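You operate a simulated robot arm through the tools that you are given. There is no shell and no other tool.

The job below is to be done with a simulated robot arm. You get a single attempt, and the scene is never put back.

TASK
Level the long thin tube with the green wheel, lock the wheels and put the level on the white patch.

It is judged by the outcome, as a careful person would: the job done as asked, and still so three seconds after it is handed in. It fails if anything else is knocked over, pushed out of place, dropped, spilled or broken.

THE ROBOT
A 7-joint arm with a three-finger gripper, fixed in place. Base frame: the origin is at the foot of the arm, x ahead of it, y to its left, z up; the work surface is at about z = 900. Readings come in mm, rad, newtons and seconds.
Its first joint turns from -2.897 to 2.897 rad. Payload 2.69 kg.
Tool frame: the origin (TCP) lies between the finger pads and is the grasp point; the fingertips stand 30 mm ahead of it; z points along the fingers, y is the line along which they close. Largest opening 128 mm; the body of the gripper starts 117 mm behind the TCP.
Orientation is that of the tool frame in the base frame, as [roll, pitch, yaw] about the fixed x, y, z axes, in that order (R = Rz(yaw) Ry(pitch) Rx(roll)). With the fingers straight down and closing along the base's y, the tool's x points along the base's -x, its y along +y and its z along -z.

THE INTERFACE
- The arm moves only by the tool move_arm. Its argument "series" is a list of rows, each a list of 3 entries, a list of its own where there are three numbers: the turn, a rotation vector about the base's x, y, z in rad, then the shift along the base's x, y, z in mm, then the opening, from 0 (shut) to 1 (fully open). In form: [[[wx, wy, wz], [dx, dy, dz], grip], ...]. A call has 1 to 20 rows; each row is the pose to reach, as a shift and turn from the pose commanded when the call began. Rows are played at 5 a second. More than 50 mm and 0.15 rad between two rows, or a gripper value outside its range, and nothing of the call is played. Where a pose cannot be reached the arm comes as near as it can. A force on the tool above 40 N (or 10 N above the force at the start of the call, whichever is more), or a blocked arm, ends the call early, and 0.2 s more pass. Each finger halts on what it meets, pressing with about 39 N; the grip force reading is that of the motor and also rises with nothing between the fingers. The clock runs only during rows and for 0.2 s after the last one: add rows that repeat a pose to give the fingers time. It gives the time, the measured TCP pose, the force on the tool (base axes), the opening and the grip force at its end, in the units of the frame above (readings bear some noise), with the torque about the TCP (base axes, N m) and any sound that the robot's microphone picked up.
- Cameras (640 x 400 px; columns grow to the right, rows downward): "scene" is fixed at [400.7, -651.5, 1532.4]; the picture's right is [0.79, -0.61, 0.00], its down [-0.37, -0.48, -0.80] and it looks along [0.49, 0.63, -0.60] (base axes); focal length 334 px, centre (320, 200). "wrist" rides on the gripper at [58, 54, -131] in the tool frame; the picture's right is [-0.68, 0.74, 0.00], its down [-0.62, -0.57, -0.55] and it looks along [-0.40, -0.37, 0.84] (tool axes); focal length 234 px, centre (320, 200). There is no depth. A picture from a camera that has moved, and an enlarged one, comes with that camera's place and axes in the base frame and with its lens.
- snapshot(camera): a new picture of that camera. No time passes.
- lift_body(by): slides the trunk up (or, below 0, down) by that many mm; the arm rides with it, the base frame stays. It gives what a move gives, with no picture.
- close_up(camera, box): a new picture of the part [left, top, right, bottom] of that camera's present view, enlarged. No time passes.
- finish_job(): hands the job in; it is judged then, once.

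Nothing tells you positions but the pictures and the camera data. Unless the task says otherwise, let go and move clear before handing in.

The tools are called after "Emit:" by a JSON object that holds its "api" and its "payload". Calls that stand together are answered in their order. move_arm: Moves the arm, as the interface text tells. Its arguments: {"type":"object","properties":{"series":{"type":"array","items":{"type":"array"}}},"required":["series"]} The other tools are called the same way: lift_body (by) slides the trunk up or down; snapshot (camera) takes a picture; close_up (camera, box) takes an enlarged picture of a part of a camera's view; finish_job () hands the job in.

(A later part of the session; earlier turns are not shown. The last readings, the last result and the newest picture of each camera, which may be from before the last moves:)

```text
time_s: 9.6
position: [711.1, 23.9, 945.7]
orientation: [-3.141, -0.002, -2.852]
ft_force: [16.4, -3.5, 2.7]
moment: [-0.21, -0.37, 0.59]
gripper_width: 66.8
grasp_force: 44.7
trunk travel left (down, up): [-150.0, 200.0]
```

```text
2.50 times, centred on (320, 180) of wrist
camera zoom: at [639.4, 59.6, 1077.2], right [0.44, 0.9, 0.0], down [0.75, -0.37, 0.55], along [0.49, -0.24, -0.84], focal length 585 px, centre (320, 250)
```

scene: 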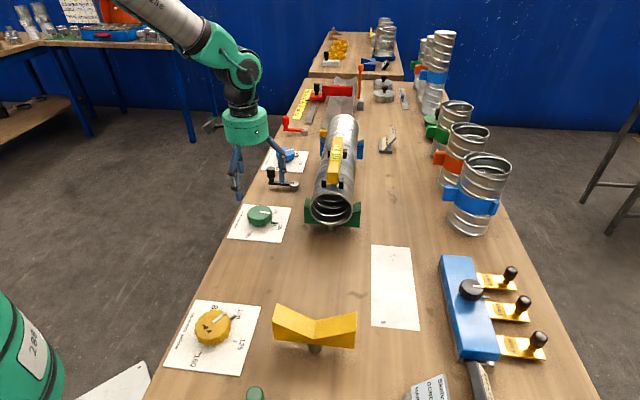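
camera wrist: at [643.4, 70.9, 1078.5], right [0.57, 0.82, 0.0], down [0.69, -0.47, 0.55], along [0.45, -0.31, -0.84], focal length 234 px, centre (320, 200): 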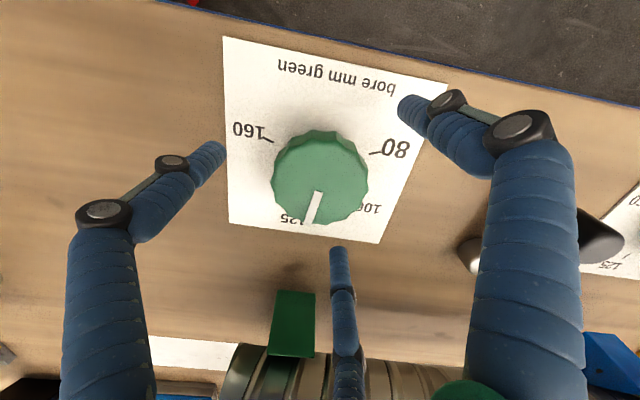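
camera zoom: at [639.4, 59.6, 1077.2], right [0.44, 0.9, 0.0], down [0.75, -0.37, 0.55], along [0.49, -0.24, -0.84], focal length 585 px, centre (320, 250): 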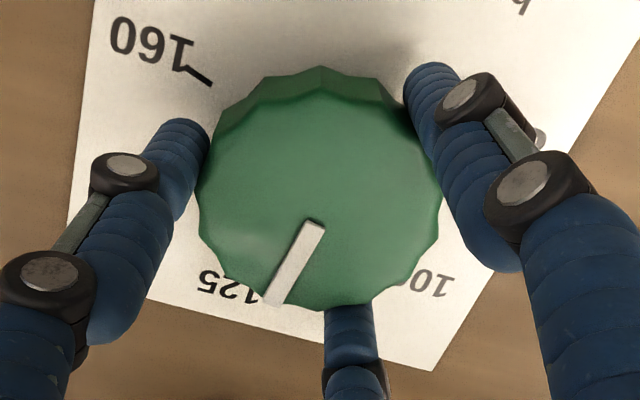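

Stuck both ways, so the wheels are locked at present; the black lever between the green and blue wheels is the likely lock and must be opened first. I release the wheel, rise, and go above the lever's knob, turning the hand so it closes along the knob's direction of swing.

Emit:
{"api": "move_arm", "payload": {"series": [[[0, 0, 0], [0, 0, 0], 1], [[0, 0, 0], [0, 0, 0], 1], [[0, 0, 0], [0, 0, 0], 1], [[0, 0, 0], [0, 0, 40], 1], [[0, 0, 0], [0, 0, 80], 1], [[0, 0, 0], [0, 0, 120], 1], [[0, 0, -0.13], [14, 16, 125], 1], [[0, 0, -0.26], [28, 31, 130], 1], [[0, 0, -0.39], [43, 47, 130], 1], [[0, 0, -0.52], [57, 63, 130], 1], [[0, 0, -0.65], [72, 78, 130], 1], [[0, 0, -0.78], [86, 94, 130], 1], [[0, 0, -0.91], [100, 110, 130], 1], [[0, 0, -1.04], [115, 125, 130], 1], [[0, 0, -1.075], [115, 125, 130], 1]]}}

Emit:
{"api": "snapshot", "payload": {"camera": "wrist"}}

Emit:
{"api": "close_up", "payload": {"camera": "scene", "box": [210, 80, 350, 250]}}

```text
time_s: 12.8
position: [825.1, 151.0, 1076.0]
orientation: [3.14, 0.001, 2.355]
ft_force: [0.6, 0.2, -0.4]
moment: [0.01, 0.03, 0.0]
gripper_width: 128.0
grasp_force: 0.0
trunk travel left (down, up): [-150.0, 200.0]
```

```text
taken
camera wrist: at [822.5, 229.5, 1207.4], right [1.0, 0.04, 0.0], down [0.03, -0.84, 0.55], along [0.02, -0.55, -0.84], focal length 234 px, centre (320, 200)
```

wrist: 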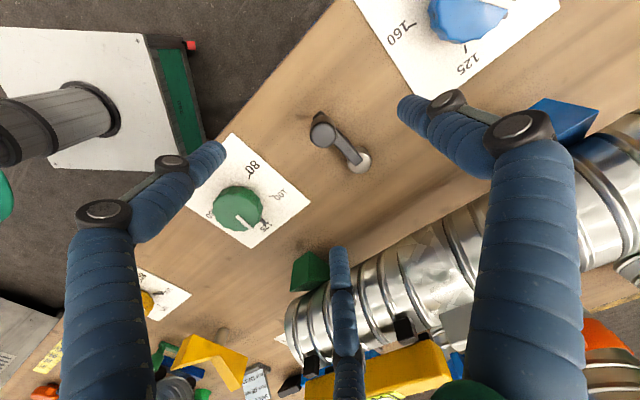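

```text
2.35 times, centred on (280, 165) of scene
camera zoom: at [400.7, -651.5, 1532.4], right [0.79, -0.61, 0.0], down [-0.37, -0.48, -0.8], along [0.49, 0.63, -0.6], focal length 785 px, centre (414, 282)
```

zoom: 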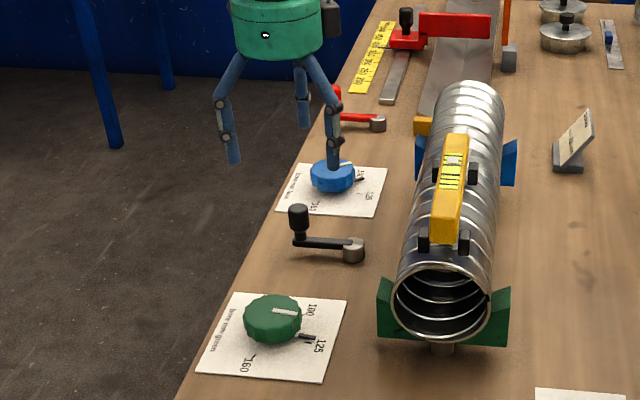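

The hand is over the lever with the orientation I wanted. I zoom in to fix knob and hub positions.

Emit:
{"api": "close_up", "payload": {"camera": "wrist", "box": [270, 90, 400, 190]}}

Emit:
{"api": "close_up", "payload": {"camera": "scene", "box": [255, 155, 315, 200]}}

```text
4.00 times, centred on (335, 140) of wrist
camera zoom: at [822.5, 229.5, 1207.4], right [1.0, 0.04, 0.0], down [0.03, -0.84, 0.55], along [0.02, -0.55, -0.84], focal length 937 px, centre (260, 440)
```

zoom: 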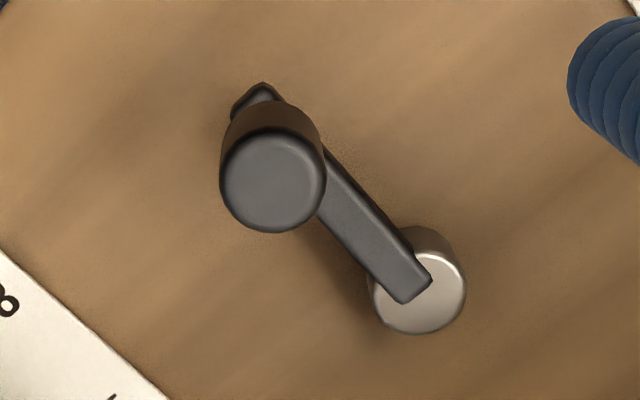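

```text
8.89 times, centred on (285, 178) of scene
camera zoom: at [400.7, -651.5, 1532.4], right [0.79, -0.61, 0.0], down [-0.37, -0.48, -0.8], along [0.49, 0.63, -0.6], focal length 2966 px, centre (631, 400)
```

zoom: 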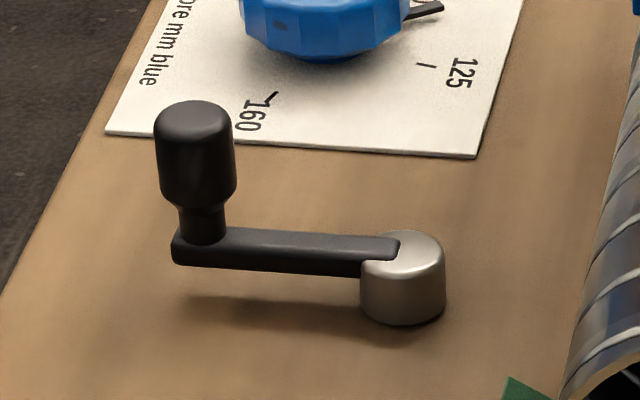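

Knob centre is about (828, 157, top 980), hub about (879, 107), arm length 72 mm. I descend over the knob with the fingers half-open and close on it.

Emit:
{"api": "move_arm", "payload": {"series": [[[0, 0, 0], [2.3, 5.9, 0], 0.5], [[0, 0, 0], [2.3, 5.9, -35], 0.5], [[0, 0, 0], [2.3, 5.9, -70], 0.5], [[0, 0, 0], [2.3, 5.9, -102], 0.5], [[0, 0, 0], [2.3, 5.9, -102], 0.5]]}}

Emit:
{"api": "close_up", "payload": {"camera": "wrist", "box": [220, 100, 420, 260]}}

Emit:
{"api": "close_up", "payload": {"camera": "scene", "box": [235, 115, 325, 205]}}

```text
time_s: 14.0
position: [828.9, 156.1, 974.2]
orientation: [-3.14, 0.0, 2.357]
ft_force: [0.2, 0.1, 0.3]
moment: [0.0, 0.0, 0.01]
gripper_width: 63.9
grasp_force: 0.0
trunk travel left (down, up): [-150.0, 200.0]
```

```text
2.50 times, centred on (320, 180) of wrist
camera zoom: at [824.9, 235.1, 1105.4], right [1.0, 0.04, 0.0], down [0.04, -0.84, 0.55], along [0.02, -0.55, -0.84], focal length 585 px, centre (320, 250)
```

zoom: 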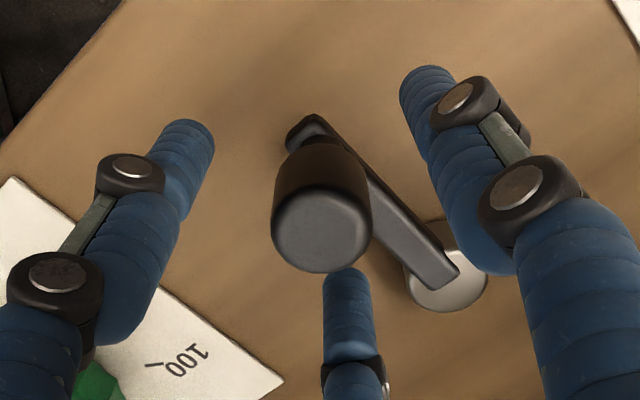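

```text
4.44 times, centred on (280, 160) of scene
camera zoom: at [400.7, -651.5, 1532.4], right [0.79, -0.61, 0.0], down [-0.37, -0.48, -0.8], along [0.49, 0.63, -0.6], focal length 1483 px, centre (498, 378)
```

zoom: 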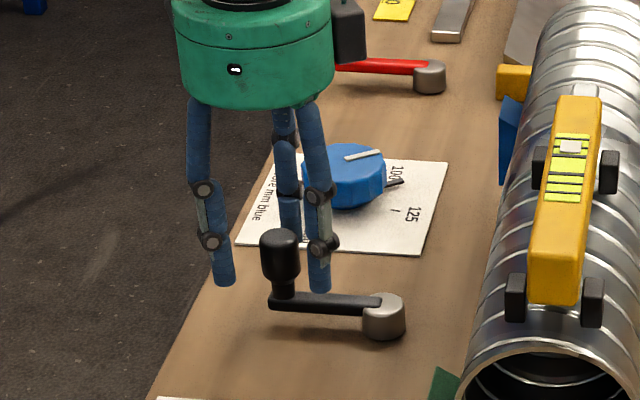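

The knob is centred between the fingers within a few mm. I close on it.

Emit:
{"api": "move_arm", "payload": {"series": [[[0, 0, 0], [0, 0.8, 0], 0.3], [[0, 0, 0], [0, 0.8, 0], 0.1], [[0, 0, 0], [0, 0.8, 0], 0.1], [[0, 0, 0], [0, 0.8, 0], 0.1]]}}

Emit:
{"api": "close_up", "payload": {"camera": "wrist", "box": [220, 100, 420, 260]}}

```text
time_s: 15.0
position: [828.3, 155.1, 974.9]
orientation: [-3.14, 0.0, 2.356]
ft_force: [11.9, -31.0, -4.9]
moment: [-1.3, -0.57, -0.24]
gripper_width: 27.2
grasp_force: 44.4
trunk travel left (down, up): [-150.0, 200.0]
```

```text
2.50 times, centred on (320, 180) of wrist
camera zoom: at [825.4, 233.4, 1105.3], right [1.0, 0.04, 0.0], down [0.04, -0.84, 0.55], along [0.02, -0.55, -0.84], focal length 585 px, centre (320, 250)
```

zoom: 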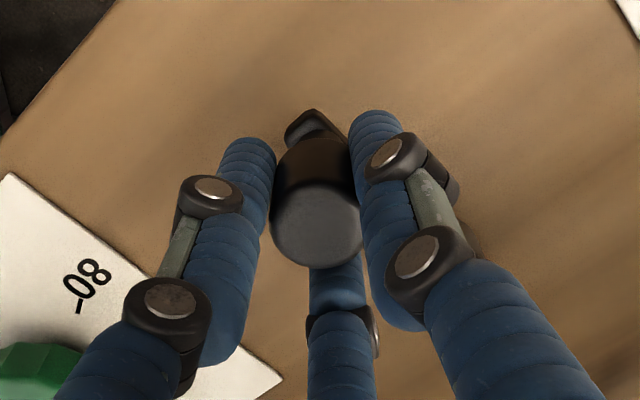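

I hold the knob (27 mm); some side load shows a small centring error, which I'll ease by 2–3 mm. Then I try the lever gently counter-clockwise by 10° to see whether it yields.

Emit:
{"api": "move_arm", "payload": {"series": [[[0, 0, 0], [0.5, -2.5, 0], 0.1], [[0, 0, 0], [0.5, -2.5, 0], 0.1], [[0, 0, 0.044], [-1.6, -4.8, 0], 0.1], [[0, 0, 0.087], [-3.6, -7.2, 0], 0.1], [[0, 0, 0.131], [-5.5, -9.7, 0], 0.1], [[0, 0, 0.175], [-7.4, -12.2, 0], 0.1]]}}

Emit:
{"api": "close_up", "payload": {"camera": "wrist", "box": [220, 100, 420, 260]}}

Emit:
{"api": "close_up", "payload": {"camera": "scene", "box": [235, 115, 325, 205]}}

```text
time_s: 16.4
position: [819.5, 145.0, 975.6]
orientation: [3.141, -0.001, 2.532]
ft_force: [6.5, -3.3, -5.8]
moment: [0.04, -0.24, 0.04]
gripper_width: 27.0
grasp_force: 44.9
trunk travel left (down, up): [-150.0, 200.0]
```

```text
2.50 times, centred on (320, 180) of wrist
camera zoom: at [803.4, 221.5, 1105.4], right [0.98, 0.22, 0.0], down [0.18, -0.82, 0.55], along [0.12, -0.54, -0.84], focal length 585 px, centre (320, 250)
```

zoom: 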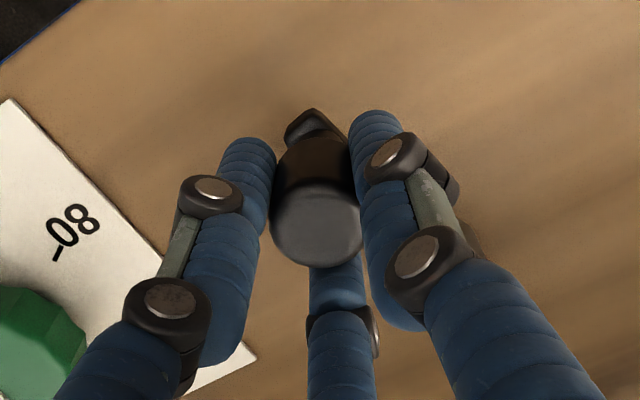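

```text
4.44 times, centred on (280, 160) of scene
camera zoom: at [400.7, -651.5, 1532.4], right [0.79, -0.61, 0.0], down [-0.37, -0.48, -0.8], along [0.49, 0.63, -0.6], focal length 1483 px, centre (498, 378)
```

zoom: 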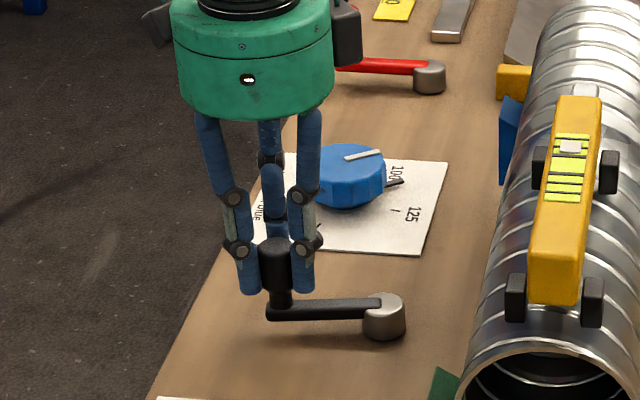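

The lever swings freely counter-clockwise with little force. I continue the swing along its arc, turning the hand with it, watching for a stop.

Emit:
{"api": "move_arm", "payload": {"series": [[[0, 0, 0.087], [-3.3, -5.3, 0], 0.1], [[0, 0, 0.175], [-6.1, -10.9, 0], 0.1], [[0, 0, 0.262], [-8.4, -16.7, 0], 0.1], [[0, 0, 0.349], [-10.2, -22.7, 0], 0.1], [[0, 0, 0.436], [-11.5, -28.9, 0], 0.1], [[0, 0, 0.524], [-12.2, -35.1, 0], 0.1], [[0, 0, 0.611], [-12.4, -41.4, 0], 0.1], [[0, 0, 0.698], [-12.0, -47.6, 0], 0.1]]}}

Emit:
{"api": "close_up", "payload": {"camera": "wrist", "box": [220, 100, 420, 260]}}

Emit:
{"api": "close_up", "payload": {"camera": "scene", "box": [220, 115, 360, 250]}}

```text
time_s: 18.2
position: [806.6, 95.7, 974.3]
orientation: [3.141, -0.002, -3.052]
ft_force: [-11.7, -2.8, -2.2]
moment: [-0.06, 0.59, -0.2]
gripper_width: 27.0
grasp_force: 44.8
trunk travel left (down, up): [-150.0, 200.0]
```

```text
2.50 times, centred on (320, 180) of wrist
camera zoom: at [744.9, 144.2, 1105.5], right [0.61, 0.79, 0.0], down [0.66, -0.51, 0.55], along [0.43, -0.33, -0.84], focal length 585 px, centre (320, 250)
```

zoom: 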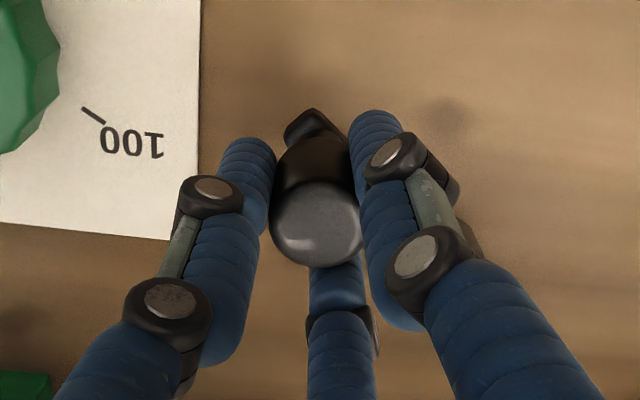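

```text
2.96 times, centred on (290, 182) of scene
camera zoom: at [400.7, -651.5, 1532.4], right [0.79, -0.61, 0.0], down [-0.37, -0.48, -0.8], along [0.49, 0.63, -0.6], focal length 989 px, centre (409, 252)
```

zoom: 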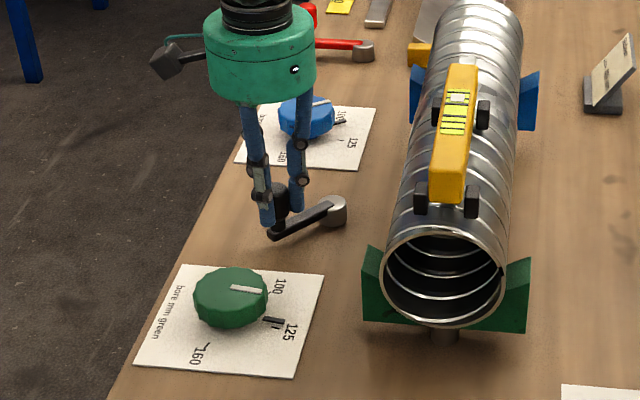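

Smooth so far (50° turned). I continue to about 90°, watching for the end stop.

Emit:
{"api": "move_arm", "payload": {"series": [[[0, 0, 0.087], [0.2, -6.2, 0], 0.1], [[0, 0, 0.175], [1.5, -12.3, 0], 0.1], [[0, 0, 0.262], [3.4, -18.2, 0], 0.1], [[0, 0, 0.349], [6.0, -24.0, 0], 0.1], [[0, 0, 0.436], [9.1, -29.8, 0], 0.1], [[0, 0, 0.524], [12.6, -35.2, 0], 0.1], [[0, 0, 0.611], [16.5, -40.2, 0], 0.1], [[0, 0, 0.698], [20.8, -44.8, 0], 0.1]]}}

Emit:
{"api": "close_up", "payload": {"camera": "wrist", "box": [220, 100, 420, 260]}}

Emit:
{"api": "close_up", "payload": {"camera": "scene", "box": [220, 115, 360, 250]}}

```text
time_s: 19.1
position: [809.0, 83.2, 976.1]
orientation: [3.137, -0.001, -2.762]
ft_force: [-8.9, 13.6, 4.0]
moment: [1.09, 0.34, 0.17]
gripper_width: 26.8
grasp_force: 44.8
trunk travel left (down, up): [-150.0, 200.0]
stopped in row 4: the force on the tool passed its limit at 48 N (the readings are from after the stop); the commanded pose is now the measured one
```

```text
2.50 times, centred on (320, 180) of wrist
camera zoom: at [736.4, 110.7, 1105.8], right [0.36, 0.93, 0.0], down [0.78, -0.3, 0.54], along [0.51, -0.19, -0.84], focal length 585 px, centre (320, 250)
```

zoom: 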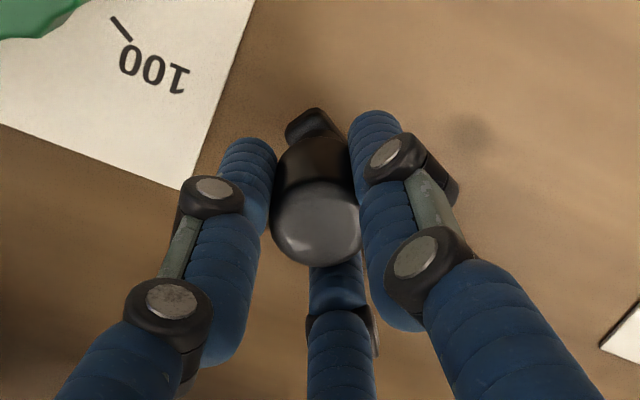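

```text
2.96 times, centred on (290, 182) of scene
camera zoom: at [400.7, -651.5, 1532.4], right [0.79, -0.61, 0.0], down [-0.37, -0.48, -0.8], along [0.49, 0.63, -0.6], focal length 989 px, centre (409, 252)
```

zoom: 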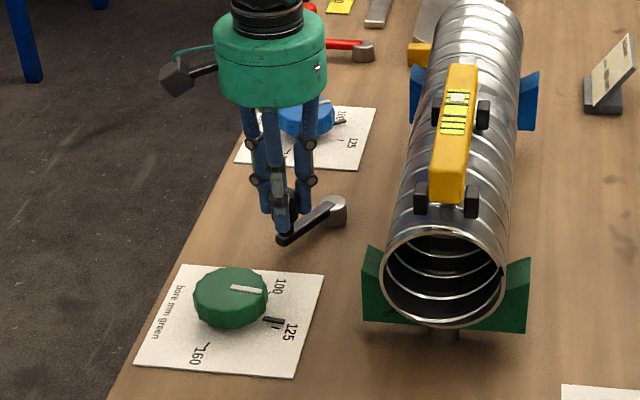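

The lever met its stop about 60° from where it started; that may be the unlocked side. I release the knob, rise, and go back to the wheel to test whether it now turns.

Emit:
{"api": "move_arm", "payload": {"series": [[[0, 0, 0], [0, 0, 0], 0.6], [[0, 0, 0], [0, 0, 0], 0.6], [[0, 0, 0], [0, 0, 40], 0.6], [[0, 0, 0], [0, 0, 80], 0.6], [[0, 0, -0.06], [-25, -15, 100], 0.8], [[0, 0, -0.12], [-50, -30, 100], 1], [[0, 0, -0.18], [-74, -44, 100], 1], [[0, 0, -0.24], [-97, -58, 80], 1], [[0, 0, -0.24], [-97, -58, 80], 1]]}}

Emit:
{"api": "close_up", "payload": {"camera": "wrist", "box": [220, 40, 420, 200]}}

Emit:
{"api": "close_up", "payload": {"camera": "scene", "box": [220, 115, 360, 250]}}

```text
time_s: 21.1
position: [713.8, 22.4, 1053.1]
orientation: [3.138, -0.004, -3.005]
ft_force: [0.4, 0.1, -0.2]
moment: [0.0, -0.02, 0.0]
gripper_width: 128.1
grasp_force: 0.0
trunk travel left (down, up): [-150.0, 200.0]
```

```text
2.50 times, centred on (320, 120) of wrist
camera zoom: at [648.6, 66.8, 1184.4], right [0.57, 0.82, 0.0], down [0.69, -0.48, 0.55], along [0.45, -0.31, -0.84], focal length 585 px, centre (320, 400)
```

zoom: 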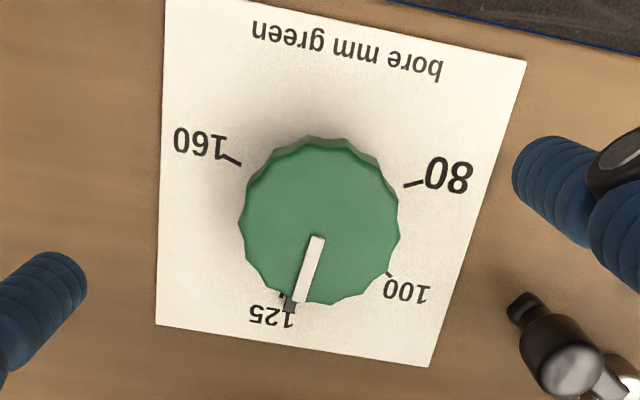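

```text
2.96 times, centred on (290, 182) of scene
camera zoom: at [400.7, -651.5, 1532.4], right [0.79, -0.61, 0.0], down [-0.37, -0.48, -0.8], along [0.49, 0.63, -0.6], focal length 989 px, centre (409, 252)
```

zoom: 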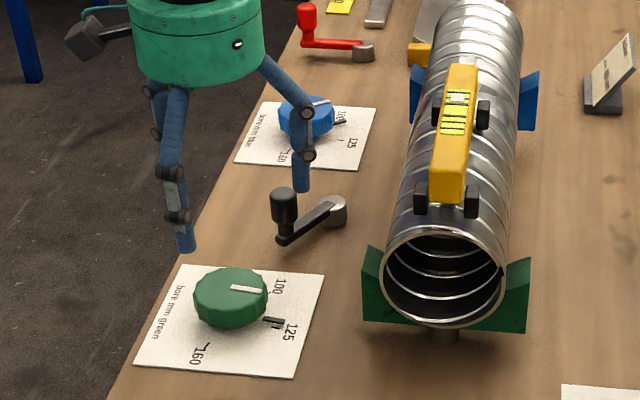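

The lever stays at its new position. I descend on the wheel again, grip it fully first, then turn.

Emit:
{"api": "move_arm", "payload": {"series": [[[0, 0, 0], [-0.5, -0.5, -35], 1], [[0, 0, 0], [-0.5, -0.5, -70], 1], [[0, 0, 0], [-0.5, -0.5, -109], 1], [[0, 0, 0], [-0.5, -0.5, -109], 0.6], [[0, 0, 0], [-0.5, -0.5, -109], 0.2], [[0, 0, 0], [-0.5, -0.5, -109], 0.2], [[0, 0, 0], [-0.5, -0.5, -109], 0.2], [[0, 0, 0], [-0.5, -0.5, -109], 0.2]]}}

Emit:
{"api": "close_up", "payload": {"camera": "wrist", "box": [220, 100, 420, 260]}}

```text
time_s: 22.9
position: [712.9, 22.6, 944.1]
orientation: [3.138, -0.001, -3.002]
ft_force: [-9.2, 10.5, 7.0]
moment: [0.44, 0.56, -0.03]
gripper_width: 68.7
grasp_force: 44.5
trunk travel left (down, up): [-150.0, 200.0]
```

```text
2.50 times, centred on (320, 180) of wrist
camera zoom: at [648.3, 67.8, 1075.6], right [0.57, 0.82, 0.0], down [0.69, -0.48, 0.55], along [0.45, -0.31, -0.84], focal length 585 px, centre (320, 250)
```

zoom: 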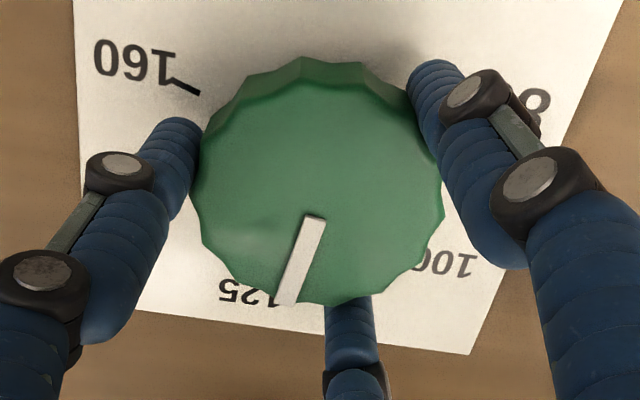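

Gripped with full force; I centre by a millimetre and turn 0.15 rad counter-clockwise.

Emit:
{"api": "move_arm", "payload": {"series": [[[0, 0, 0], [-0.7, 0.9, 1], 0.2], [[0, 0, 0.05], [-0.7, 0.9, 1], 0.2], [[0, 0, 0.1], [-0.7, 0.9, 1], 0.2], [[0, 0, 0.15], [-0.7, 0.9, 1], 0.2]]}}

Emit:
{"api": "close_up", "payload": {"camera": "wrist", "box": [220, 100, 420, 260]}}

Emit:
{"api": "close_up", "payload": {"camera": "scene", "box": [230, 185, 300, 245]}}

Emit:
{"api": "close_up", "payload": {"camera": "scene", "box": [325, 130, 350, 170]}}

```text
time_s: 23.9
position: [711.6, 24.1, 944.9]
orientation: [3.137, -0.006, -2.853]
ft_force: [-16.0, 17.7, -14.4]
moment: [0.35, -0.08, -0.24]
gripper_width: 67.1
grasp_force: 45.7
trunk travel left (down, up): [-150.0, 200.0]
```

```text
2.50 times, centred on (320, 180) of wrist
camera zoom: at [641.0, 58.6, 1076.0], right [0.44, 0.9, 0.0], down [0.75, -0.37, 0.54], along [0.49, -0.24, -0.84], focal length 585 px, centre (320, 250)
```

zoom: 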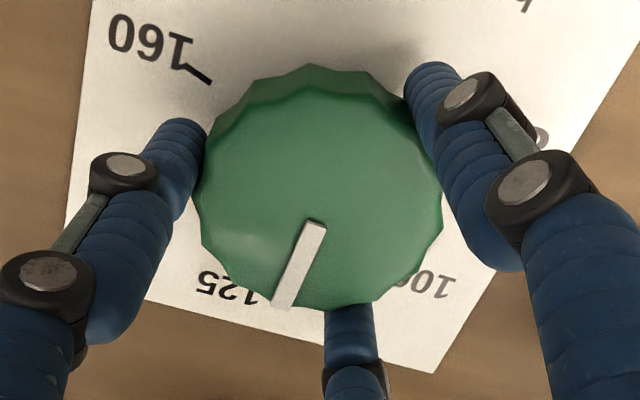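

```text
6.67 times, centred on (265, 215) of scene
camera zoom: at [400.7, -651.5, 1532.4], right [0.79, -0.61, 0.0], down [-0.37, -0.48, -0.8], along [0.49, 0.63, -0.6], focal length 2225 px, centre (687, 100)
```

zoom: 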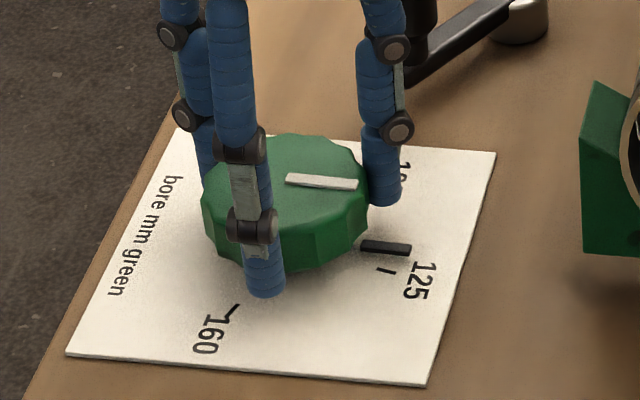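

```text
10.00 times, centred on (338, 150) of scene
camera zoom: at [400.7, -651.5, 1532.4], right [0.79, -0.61, 0.0], down [-0.37, -0.48, -0.8], along [0.49, 0.63, -0.6], focal length 3337 px, centre (145, 700)
```

zoom: 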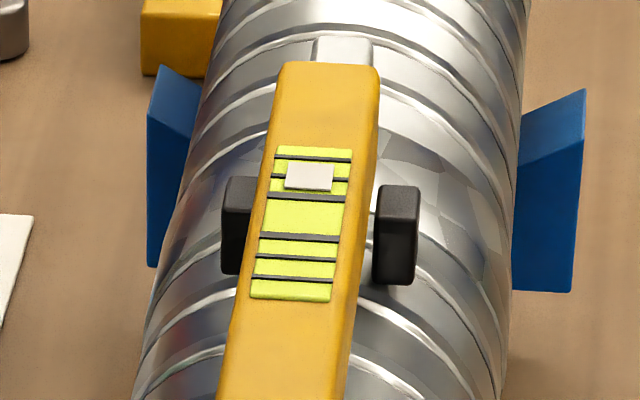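

The wheel now turns: the pointer moved and the tube's near end rose a little. I re-centre slightly (side load) and continue turning.

Emit:
{"api": "move_arm", "payload": {"series": [[[0, 0, 0], [-1.4, 1.8, 1.5], 0.2], [[0, 0, 0.05], [-1.4, 1.8, 1.5], 0.2], [[0, 0, 0.1], [-1.4, 1.8, 1.5], 0.2], [[0, 0, 0.15], [-1.4, 1.8, 1.5], 0.2], [[0, 0, 0.2], [-1.4, 1.8, 1.5], 0.2]]}}

Emit:
{"api": "close_up", "payload": {"camera": "wrist", "box": [220, 100, 420, 260]}}

Emit:
{"api": "close_up", "payload": {"camera": "scene", "box": [230, 185, 300, 245]}}

Emit:
{"api": "close_up", "payload": {"camera": "scene", "box": [325, 130, 350, 170]}}

```text
time_s: 25.1
position: [711.2, 25.0, 946.1]
orientation: [3.137, -0.003, -2.652]
ft_force: [-17.3, -7.3, -33.0]
moment: [-0.23, 0.25, -0.19]
gripper_width: 66.3
grasp_force: 45.1
trunk travel left (down, up): [-150.0, 200.0]
```

```text
2.50 times, centred on (320, 180) of wrist
camera zoom: at [634.7, 44.1, 1077.8], right [0.25, 0.97, 0.0], down [0.81, -0.21, 0.54], along [0.53, -0.14, -0.84], focal length 585 px, centre (320, 250)
```

zoom: 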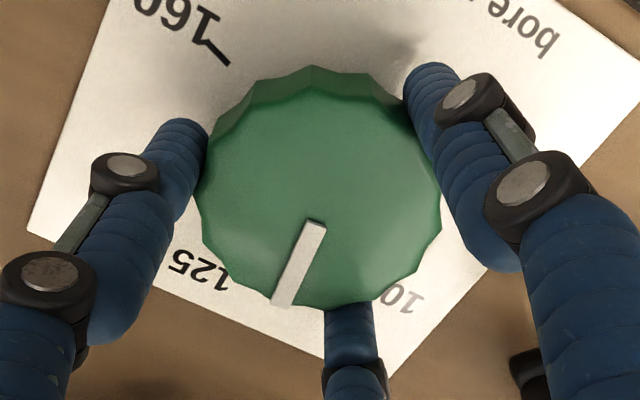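

```text
6.67 times, centred on (265, 215) of scene
camera zoom: at [400.7, -651.5, 1532.4], right [0.79, -0.61, 0.0], down [-0.37, -0.48, -0.8], along [0.49, 0.63, -0.6], focal length 2225 px, centre (687, 100)
```

zoom: 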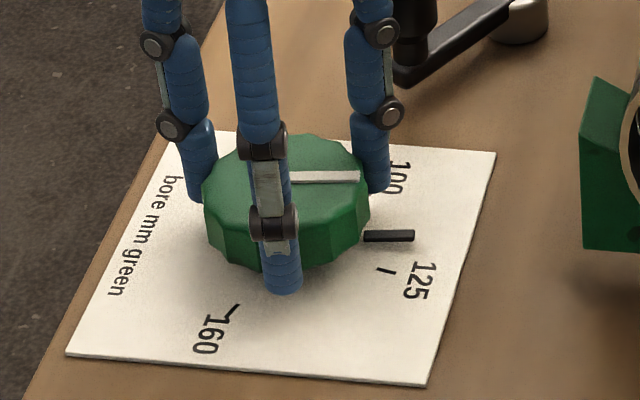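

```text
10.00 times, centred on (338, 150) of scene
camera zoom: at [400.7, -651.5, 1532.4], right [0.79, -0.61, 0.0], down [-0.37, -0.48, -0.8], along [0.49, 0.63, -0.6], focal length 3337 px, centre (145, 700)
```

zoom: 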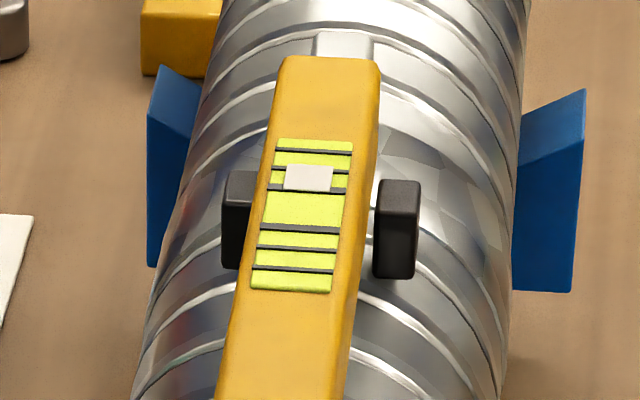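

The bubble is moving toward centre (about 2.0 → 1.5 marks off). I relieve the vertical pull and continue turning.

Emit:
{"api": "move_arm", "payload": {"series": [[[0, 0, 0], [-0.7, -0.3, -1.5], 0.2], [[0, 0, 0.06], [-0.7, -0.3, -1.5], 0.2], [[0, 0, 0.12], [-0.7, -0.3, -1.5], 0.2], [[0, 0, 0.18], [-0.7, -0.3, -1.5], 0.2], [[0, 0, 0.24], [-0.7, -0.3, -1.5], 0.2], [[0, 0, 0.3], [-0.7, -0.3, -1.5], 0.2]]}}

Emit:
{"api": "close_up", "payload": {"camera": "scene", "box": [230, 185, 300, 245]}}

Emit:
{"api": "close_up", "payload": {"camera": "scene", "box": [325, 130, 350, 170]}}

```text
time_s: 26.5
position: [711.3, 25.2, 945.8]
orientation: [3.139, 0.001, -2.352]
ft_force: [-19.4, -6.7, -12.7]
moment: [-0.24, 0.66, -0.27]
gripper_width: 66.3
grasp_force: 45.0
trunk travel left (down, up): [-150.0, 200.0]
```

```text
6.67 times, centred on (265, 215) of scene
camera zoom: at [400.7, -651.5, 1532.4], right [0.79, -0.61, 0.0], down [-0.37, -0.48, -0.8], along [0.49, 0.63, -0.6], focal length 2225 px, centre (687, 100)
```

zoom: 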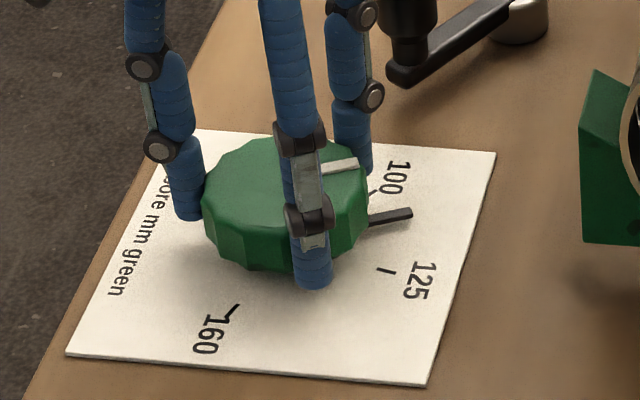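

```text
10.00 times, centred on (338, 150) of scene
camera zoom: at [400.7, -651.5, 1532.4], right [0.79, -0.61, 0.0], down [-0.37, -0.48, -0.8], along [0.49, 0.63, -0.6], focal length 3337 px, centre (145, 700)
```

zoom: 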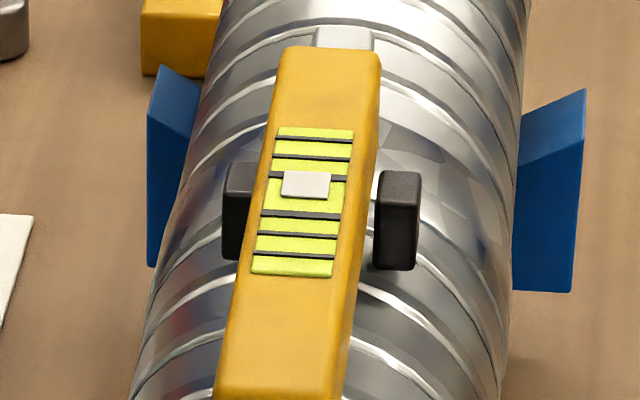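

Bubble now about half a mark off. I turn a further ~0.14 rad.

Emit:
{"api": "move_arm", "payload": {"series": [[[0, 0, 0.05], [-0.5, -0.2, -0.5], 0.2], [[0, 0, 0.1], [-0.5, -0.2, -0.5], 0.2], [[0, 0, 0.14], [-0.5, -0.2, -0.5], 0.2], [[0, 0, 0.14], [-0.5, -0.2, -0.5], 0.2]]}}

Emit:
{"api": "close_up", "payload": {"camera": "scene", "box": [325, 130, 350, 170]}}

Emit:
{"api": "close_up", "payload": {"camera": "scene", "box": [330, 140, 345, 160]}}

```text
time_s: 27.5
position: [709.8, 24.1, 945.3]
orientation: [3.14, -0.001, -2.215]
ft_force: [-11.0, -5.1, -1.8]
moment: [-0.02, 0.28, 0.0]
gripper_width: 66.4
grasp_force: 44.8
trunk travel left (down, up): [-150.0, 200.0]
```

```text
10.00 times, centred on (338, 150) of scene
camera zoom: at [400.7, -651.5, 1532.4], right [0.79, -0.61, 0.0], down [-0.37, -0.48, -0.8], along [0.49, 0.63, -0.6], focal length 3337 px, centre (145, 700)
```

zoom: 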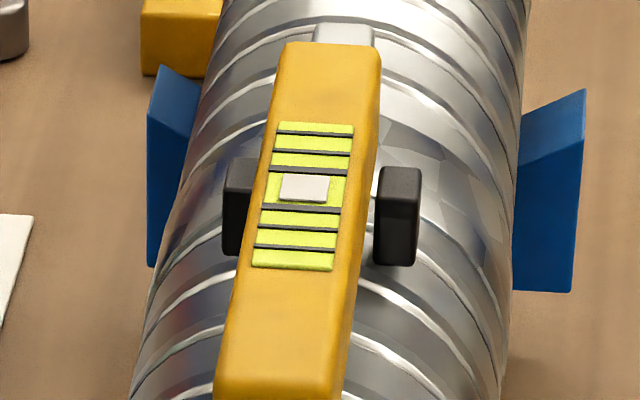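

```text
16.00 times, centred on (338, 150) of scene
camera zoom: at [400.7, -651.5, 1532.4], right [0.79, -0.61, 0.0], down [-0.37, -0.48, -0.8], along [0.49, 0.63, -0.6], focal length 5339 px, centre (40, 1000)
```

zoom: 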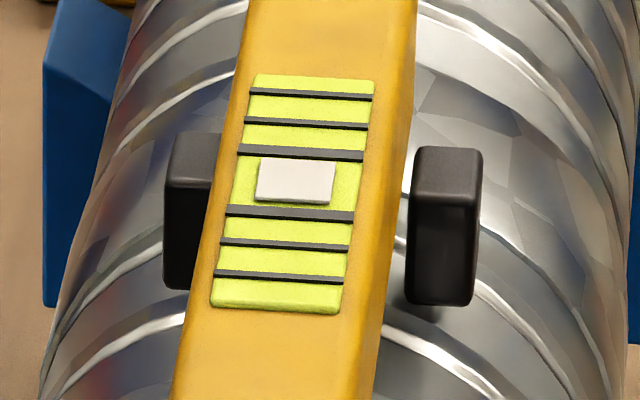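

The bubble is now centred between the two thick lines. I release the wheel gently, rise, and check that it stays level.

Emit:
{"api": "move_arm", "payload": {"series": [[[0, 0, 0], [0, 0, 0], 0.6], [[0, 0, 0], [0, 0, 0], 0.8], [[0, 0, 0], [0, 0, 0], 1], [[0, 0, 0], [0, 0, 0], 1], [[0, 0, 0], [0, 0, 40], 1], [[0, 0, 0], [0, 0, 80], 1], [[0, 0, 0], [0, 0, 120], 1]]}}

Emit:
{"api": "close_up", "payload": {"camera": "scene", "box": [330, 140, 345, 160]}}

Emit:
{"api": "close_up", "payload": {"camera": "scene", "box": [220, 115, 360, 250]}}

Emit:
{"api": "snapshot", "payload": {"camera": "wrist"}}

```text
time_s: 29.1
position: [708.2, 27.1, 1066.7]
orientation: [3.136, -0.002, -2.213]
ft_force: [0.7, 0.0, 0.5]
moment: [-0.01, -0.03, 0.01]
gripper_width: 127.9
grasp_force: 0.0
trunk travel left (down, up): [-150.0, 200.0]
```

```text
16.00 times, centred on (338, 150) of scene
camera zoom: at [400.7, -651.5, 1532.4], right [0.79, -0.61, 0.0], down [-0.37, -0.48, -0.8], along [0.49, 0.63, -0.6], focal length 5339 px, centre (40, 1000)
```

zoom: 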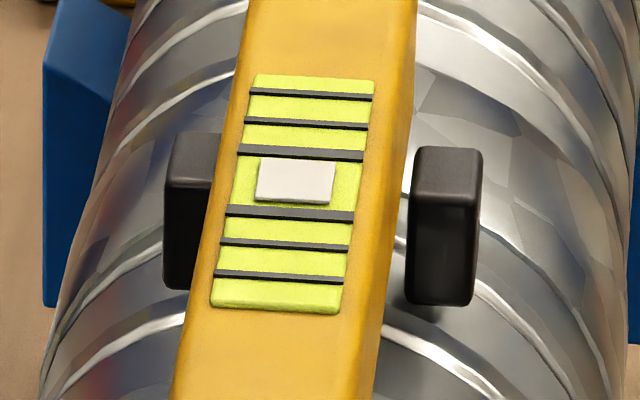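

```text
2.96 times, centred on (290, 182) of scene
camera zoom: at [400.7, -651.5, 1532.4], right [0.79, -0.61, 0.0], down [-0.37, -0.48, -0.8], along [0.49, 0.63, -0.6], focal length 989 px, centre (409, 252)
```

zoom: 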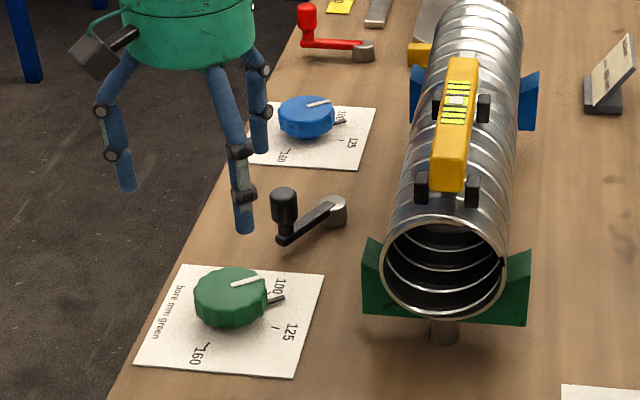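

```text
taken
camera wrist: at [631.3, 11.6, 1198.2], right [-0.18, 0.98, 0.0], down [0.82, 0.15, 0.54], along [0.53, 0.1, -0.84], focal length 234 px, centre (320, 200)
```

wrist: 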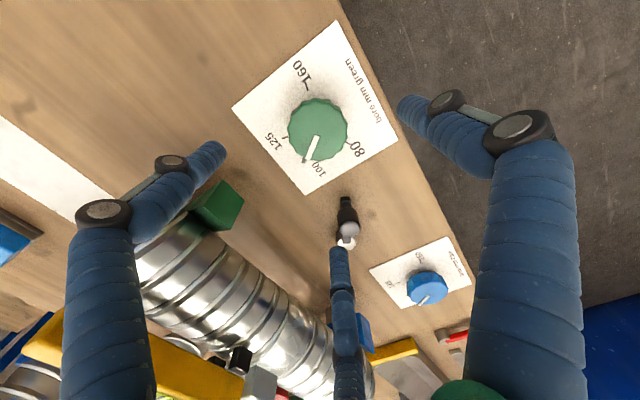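

Level holds after release, and the green pointer now reads about the same as blue. Now I go back above the lever's knob to swing it back to its locked position.

Emit:
{"api": "move_arm", "payload": {"series": [[[0, 0, -0.126], [20, 12, 12], 1], [[0, 0, -0.252], [41, 24, 12], 0.8], [[0, 0, -0.378], [62, 36, 12], 0.6], [[0, 0, -0.504], [83, 48, 12], 0.5], [[0, 0, -0.63], [103, 59, 12], 0.5], [[0, 0, -0.63], [103, 59, 12], 0.5]]}}

Emit:
{"api": "close_up", "payload": {"camera": "wrist", "box": [240, 70, 400, 210]}}

Emit:
{"api": "close_up", "payload": {"camera": "scene", "box": [255, 155, 315, 200]}}

```text
time_s: 30.5
position: [813.5, 83.9, 1078.9]
orientation: [3.137, -0.003, -2.846]
ft_force: [-0.4, 0.6, -0.9]
moment: [-0.04, 0.03, -0.01]
gripper_width: 64.0
grasp_force: 0.1
trunk travel left (down, up): [-150.0, 200.0]
```

```text
2.86 times, centred on (320, 140) of wrist
camera zoom: at [742.7, 118.2, 1210.0], right [0.43, 0.9, 0.0], down [0.76, -0.36, 0.55], along [0.49, -0.23, -0.84], focal length 669 px, centre (320, 371)
```

zoom: 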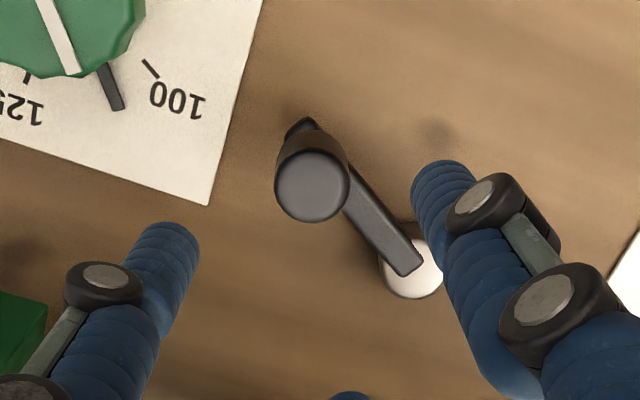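

```text
8.89 times, centred on (285, 178) of scene
camera zoom: at [400.7, -651.5, 1532.4], right [0.79, -0.61, 0.0], down [-0.37, -0.48, -0.8], along [0.49, 0.63, -0.6], focal length 2966 px, centre (631, 400)
```

zoom: 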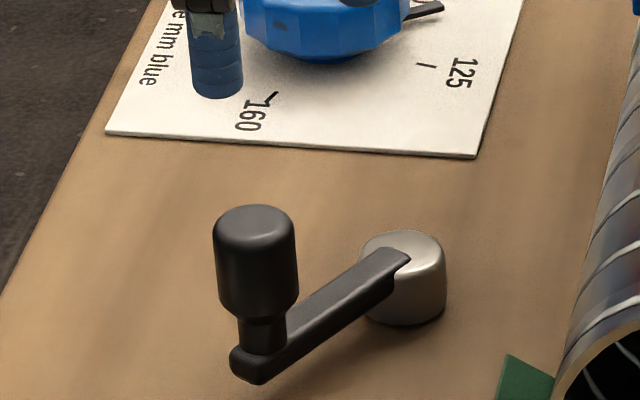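

Knob now at about (808, 84.5). I descend over it and grip.

Emit:
{"api": "move_arm", "payload": {"series": [[[0, 0, 0], [-5.7, 1.1, 0], 0.5], [[0, 0, 0], [-5.7, 1.1, -35], 0.5], [[0, 0, 0], [-5.7, 1.1, -70], 0.5], [[0, 0, 0], [-5.7, 1.1, -104.5], 0.5], [[0, 0, 0], [-5.7, 1.1, -104.5], 0.5]]}}

Emit:
{"api": "close_up", "payload": {"camera": "wrist", "box": [220, 100, 420, 260]}}

```text
time_s: 31.7
position: [807.1, 85.0, 974.2]
orientation: [3.138, -0.002, -2.843]
ft_force: [-1.4, -0.5, -0.3]
moment: [-0.02, -0.02, 0.03]
gripper_width: 63.6
grasp_force: 0.0
trunk travel left (down, up): [-150.0, 200.0]
```

```text
2.50 times, centred on (320, 180) of wrist
camera zoom: at [735.8, 118.7, 1104.2], right [0.43, 0.9, 0.0], down [0.76, -0.36, 0.55], along [0.49, -0.23, -0.84], focal length 585 px, centre (320, 250)
```

zoom: 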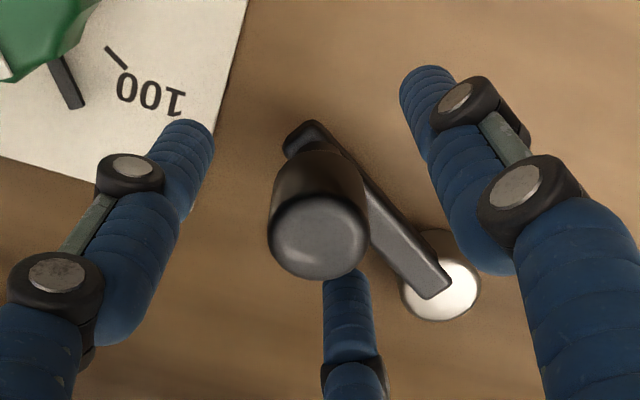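

Knob is centred within ~2 mm. I close on it, then swing it back clockwise along the arc.

Emit:
{"api": "move_arm", "payload": {"series": [[[0, 0, 0], [-1, 0.5, 0], 0.3], [[0, 0, 0], [-1, 0.5, 0], 0.1], [[0, 0, 0], [-1, 0.5, 0], 0.1], [[0, 0, 0], [-1, 0.5, 0], 0.1], [[0, 0, 0], [-1, 0.5, 0], 0.1]]}}

```text
time_s: 32.9
position: [808.0, 86.5, 973.9]
orientation: [3.137, -0.001, -2.844]
ft_force: [21.1, 4.7, -0.7]
moment: [0.35, -0.83, 0.0]
gripper_width: 28.4
grasp_force: 45.0
trunk travel left (down, up): [-150.0, 200.0]
```

The knob is held. I ease the radial load and swing the lever clockwise back by 55° first.

Emit:
{"api": "move_arm", "payload": {"series": [[[0, 0, 0], [1.6, 0.3, 0], 0.1], [[0, 0, -0.087], [0.2, 6.7, 0], 0.1], [[0, 0, -0.175], [-0.7, 13.2, 0], 0.1], [[0, 0, -0.262], [-1.0, 19.7, 0], 0.1], [[0, 0, -0.349], [-0.7, 26.2, 0], 0.1], [[0, 0, -0.436], [0.2, 32.7, 0], 0.1], [[0, 0, -0.524], [1.6, 39.1, 0], 0.1], [[0, 0, -0.611], [3.6, 45.4, 0], 0.1], [[0, 0, -0.698], [6.1, 51.4, 0], 0.1], [[0, 0, -0.785], [9.1, 57.2, 0], 0.1], [[0, 0, -0.873], [12.6, 62.7, 0], 0.1]]}}

Emit:
{"api": "close_up", "payload": {"camera": "scene", "box": [220, 115, 360, 250]}}

Emit:
{"api": "close_up", "payload": {"camera": "scene", "box": [330, 140, 345, 160]}}

```text
time_s: 35.3
position: [821.6, 145.8, 974.5]
orientation: [3.136, 0.0, 2.566]
ft_force: [24.6, -19.9, 8.1]
moment: [-0.72, -1.12, -0.11]
gripper_width: 28.0
grasp_force: 44.5
trunk travel left (down, up): [-150.0, 200.0]
```

```text
2.96 times, centred on (290, 182) of scene
camera zoom: at [400.7, -651.5, 1532.4], right [0.79, -0.61, 0.0], down [-0.37, -0.48, -0.8], along [0.49, 0.63, -0.6], focal length 989 px, centre (409, 252)
```

zoom: 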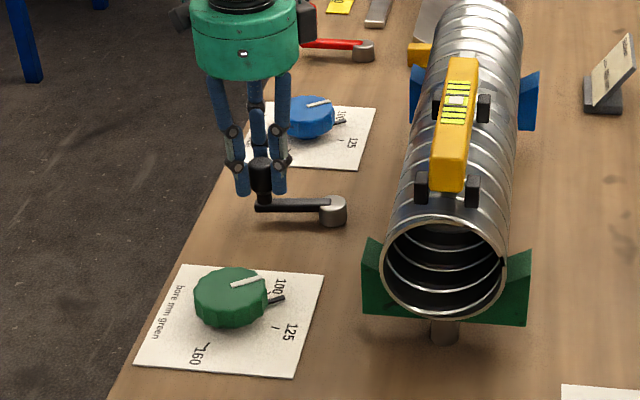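

```text
16.00 times, centred on (338, 150) of scene
camera zoom: at [400.7, -651.5, 1532.4], right [0.79, -0.61, 0.0], down [-0.37, -0.48, -0.8], along [0.49, 0.63, -0.6], focal length 5339 px, centre (40, 1000)
```

zoom: 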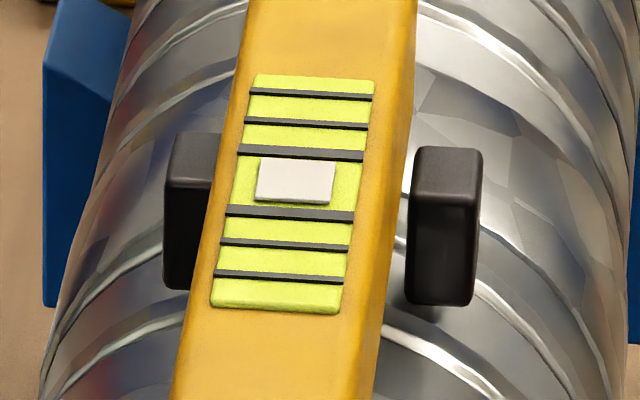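

The lever is nearly home; radial load shows my arc is slightly too wide, so I ease inward and finish the swing to the starting angle.

Emit:
{"api": "move_arm", "payload": {"series": [[[0, 0, 0], [1.8, -1.6, 0], 0.1], [[0, 0, -0.044], [3.7, 0.9, 0], 0.1], [[0, 0, -0.087], [5.7, 3.4, 0], 0.1], [[0, 0, -0.131], [7.8, 5.8, 0], 0.1], [[0, 0, -0.175], [9.9, 8.1, 0], 0.1]]}}

Emit:
{"api": "close_up", "payload": {"camera": "wrist", "box": [220, 100, 420, 260]}}

Emit:
{"api": "close_up", "payload": {"camera": "scene", "box": [255, 155, 315, 200]}}

```text
time_s: 36.5
position: [828.4, 153.9, 972.4]
orientation: [3.138, -0.001, 2.39]
ft_force: [3.0, -21.7, 11.8]
moment: [-0.57, 0.28, -0.27]
gripper_width: 27.2
grasp_force: 45.2
trunk travel left (down, up): [-150.0, 200.0]
```

```text
2.50 times, centred on (320, 180) of wrist
camera zoom: at [822.5, 232.6, 1104.5], right [1.0, 0.08, 0.0], down [0.06, -0.84, 0.55], along [0.04, -0.54, -0.84], focal length 585 px, centre (320, 250)
```

zoom: 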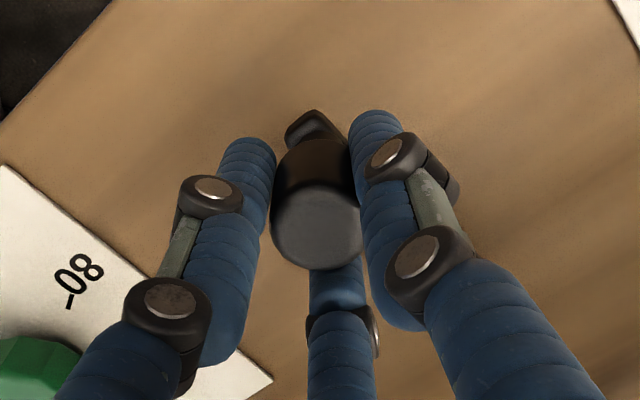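

```text
8.89 times, centred on (285, 178) of scene
camera zoom: at [400.7, -651.5, 1532.4], right [0.79, -0.61, 0.0], down [-0.37, -0.48, -0.8], along [0.49, 0.63, -0.6], focal length 2966 px, centre (631, 400)
```

zoom: 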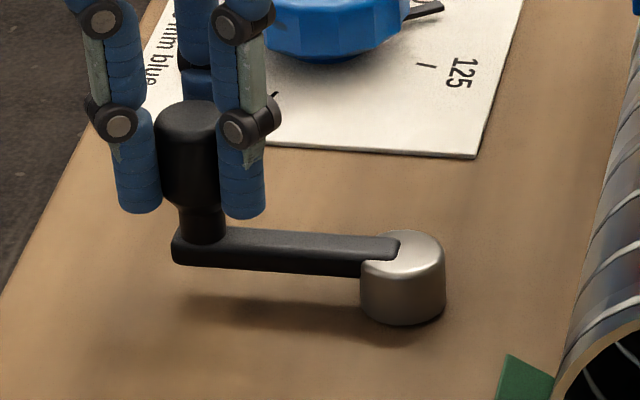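

The lever is visually back where it began and pushing back tangentially, as at a stop. I nudge it a little more clockwise to confirm it's fully home.

Emit:
{"api": "move_arm", "payload": {"series": [[[0, 0, 0], [1, 0, -0.5], 0.1], [[0, 0, -0.02], [2, 1, -1], 0.1], [[0, 0, -0.03], [3, 2, -1], 0.1], [[0, 0, -0.04], [4, 3, -1], 0.1]]}}

Emit:
{"api": "close_up", "payload": {"camera": "scene", "box": [255, 155, 315, 200]}}

```text
time_s: 37.1
position: [829.1, 153.9, 973.2]
orientation: [-3.141, -0.002, 2.373]
ft_force: [-14.0, -9.2, 13.0]
moment: [-1.15, 0.64, -0.3]
gripper_width: 26.8
grasp_force: 45.1
trunk travel left (down, up): [-150.0, 200.0]
stopped in row 3: the force on the tool passed its limit at 42 N (the readings are from after the stop); the commanded pose is now the measured one
```

```text
8.89 times, centred on (285, 178) of scene
camera zoom: at [400.7, -651.5, 1532.4], right [0.79, -0.61, 0.0], down [-0.37, -0.48, -0.8], along [0.49, 0.63, -0.6], focal length 2966 px, centre (631, 400)
```

zoom: 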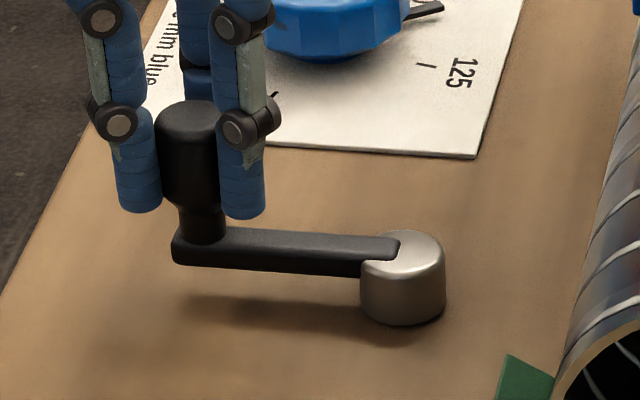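

The lever is firmly at its home stop, so the wheels are locked again. I release it, rise clear, and check the lever and bubble.

Emit:
{"api": "move_arm", "payload": {"series": [[[0, 0, 0], [0, 0, 0], 0.4], [[0, 0, 0], [0, 0, 0], 0.5], [[0, 0, 0], [0, 0, 0], 0.5], [[0, 0, 0], [0, 0, 45], 0.5], [[0, 0, 0], [0, 0, 90], 0.6], [[0, 0, 0], [0, 0, 135], 0.8], [[0, 0, 0], [0, 0, 180], 1]]}}

Emit:
{"api": "close_up", "payload": {"camera": "scene", "box": [220, 115, 360, 250]}}

Emit:
{"api": "close_up", "payload": {"camera": "scene", "box": [330, 140, 345, 160]}}

```text
time_s: 38.8
position: [830.8, 155.7, 1153.2]
orientation: [3.141, -0.003, 2.375]
ft_force: [0.9, -0.2, 1.3]
moment: [-0.01, 0.0, -0.02]
gripper_width: 128.1
grasp_force: 0.0
trunk travel left (down, up): [-150.0, 200.0]
```

```text
2.96 times, centred on (290, 182) of scene
camera zoom: at [400.7, -651.5, 1532.4], right [0.79, -0.61, 0.0], down [-0.37, -0.48, -0.8], along [0.49, 0.63, -0.6], focal length 989 px, centre (409, 252)
```

zoom: 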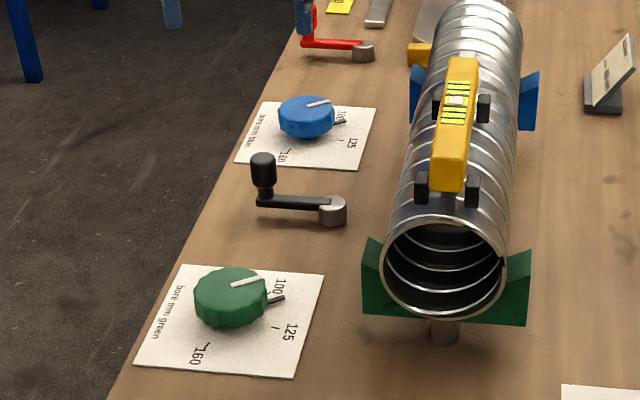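

```text
16.00 times, centred on (338, 150) of scene
camera zoom: at [400.7, -651.5, 1532.4], right [0.79, -0.61, 0.0], down [-0.37, -0.48, -0.8], along [0.49, 0.63, -0.6], focal length 5339 px, centre (40, 1000)
```

zoom: 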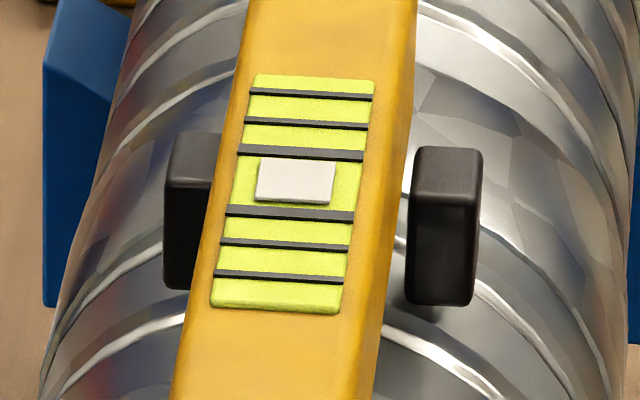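

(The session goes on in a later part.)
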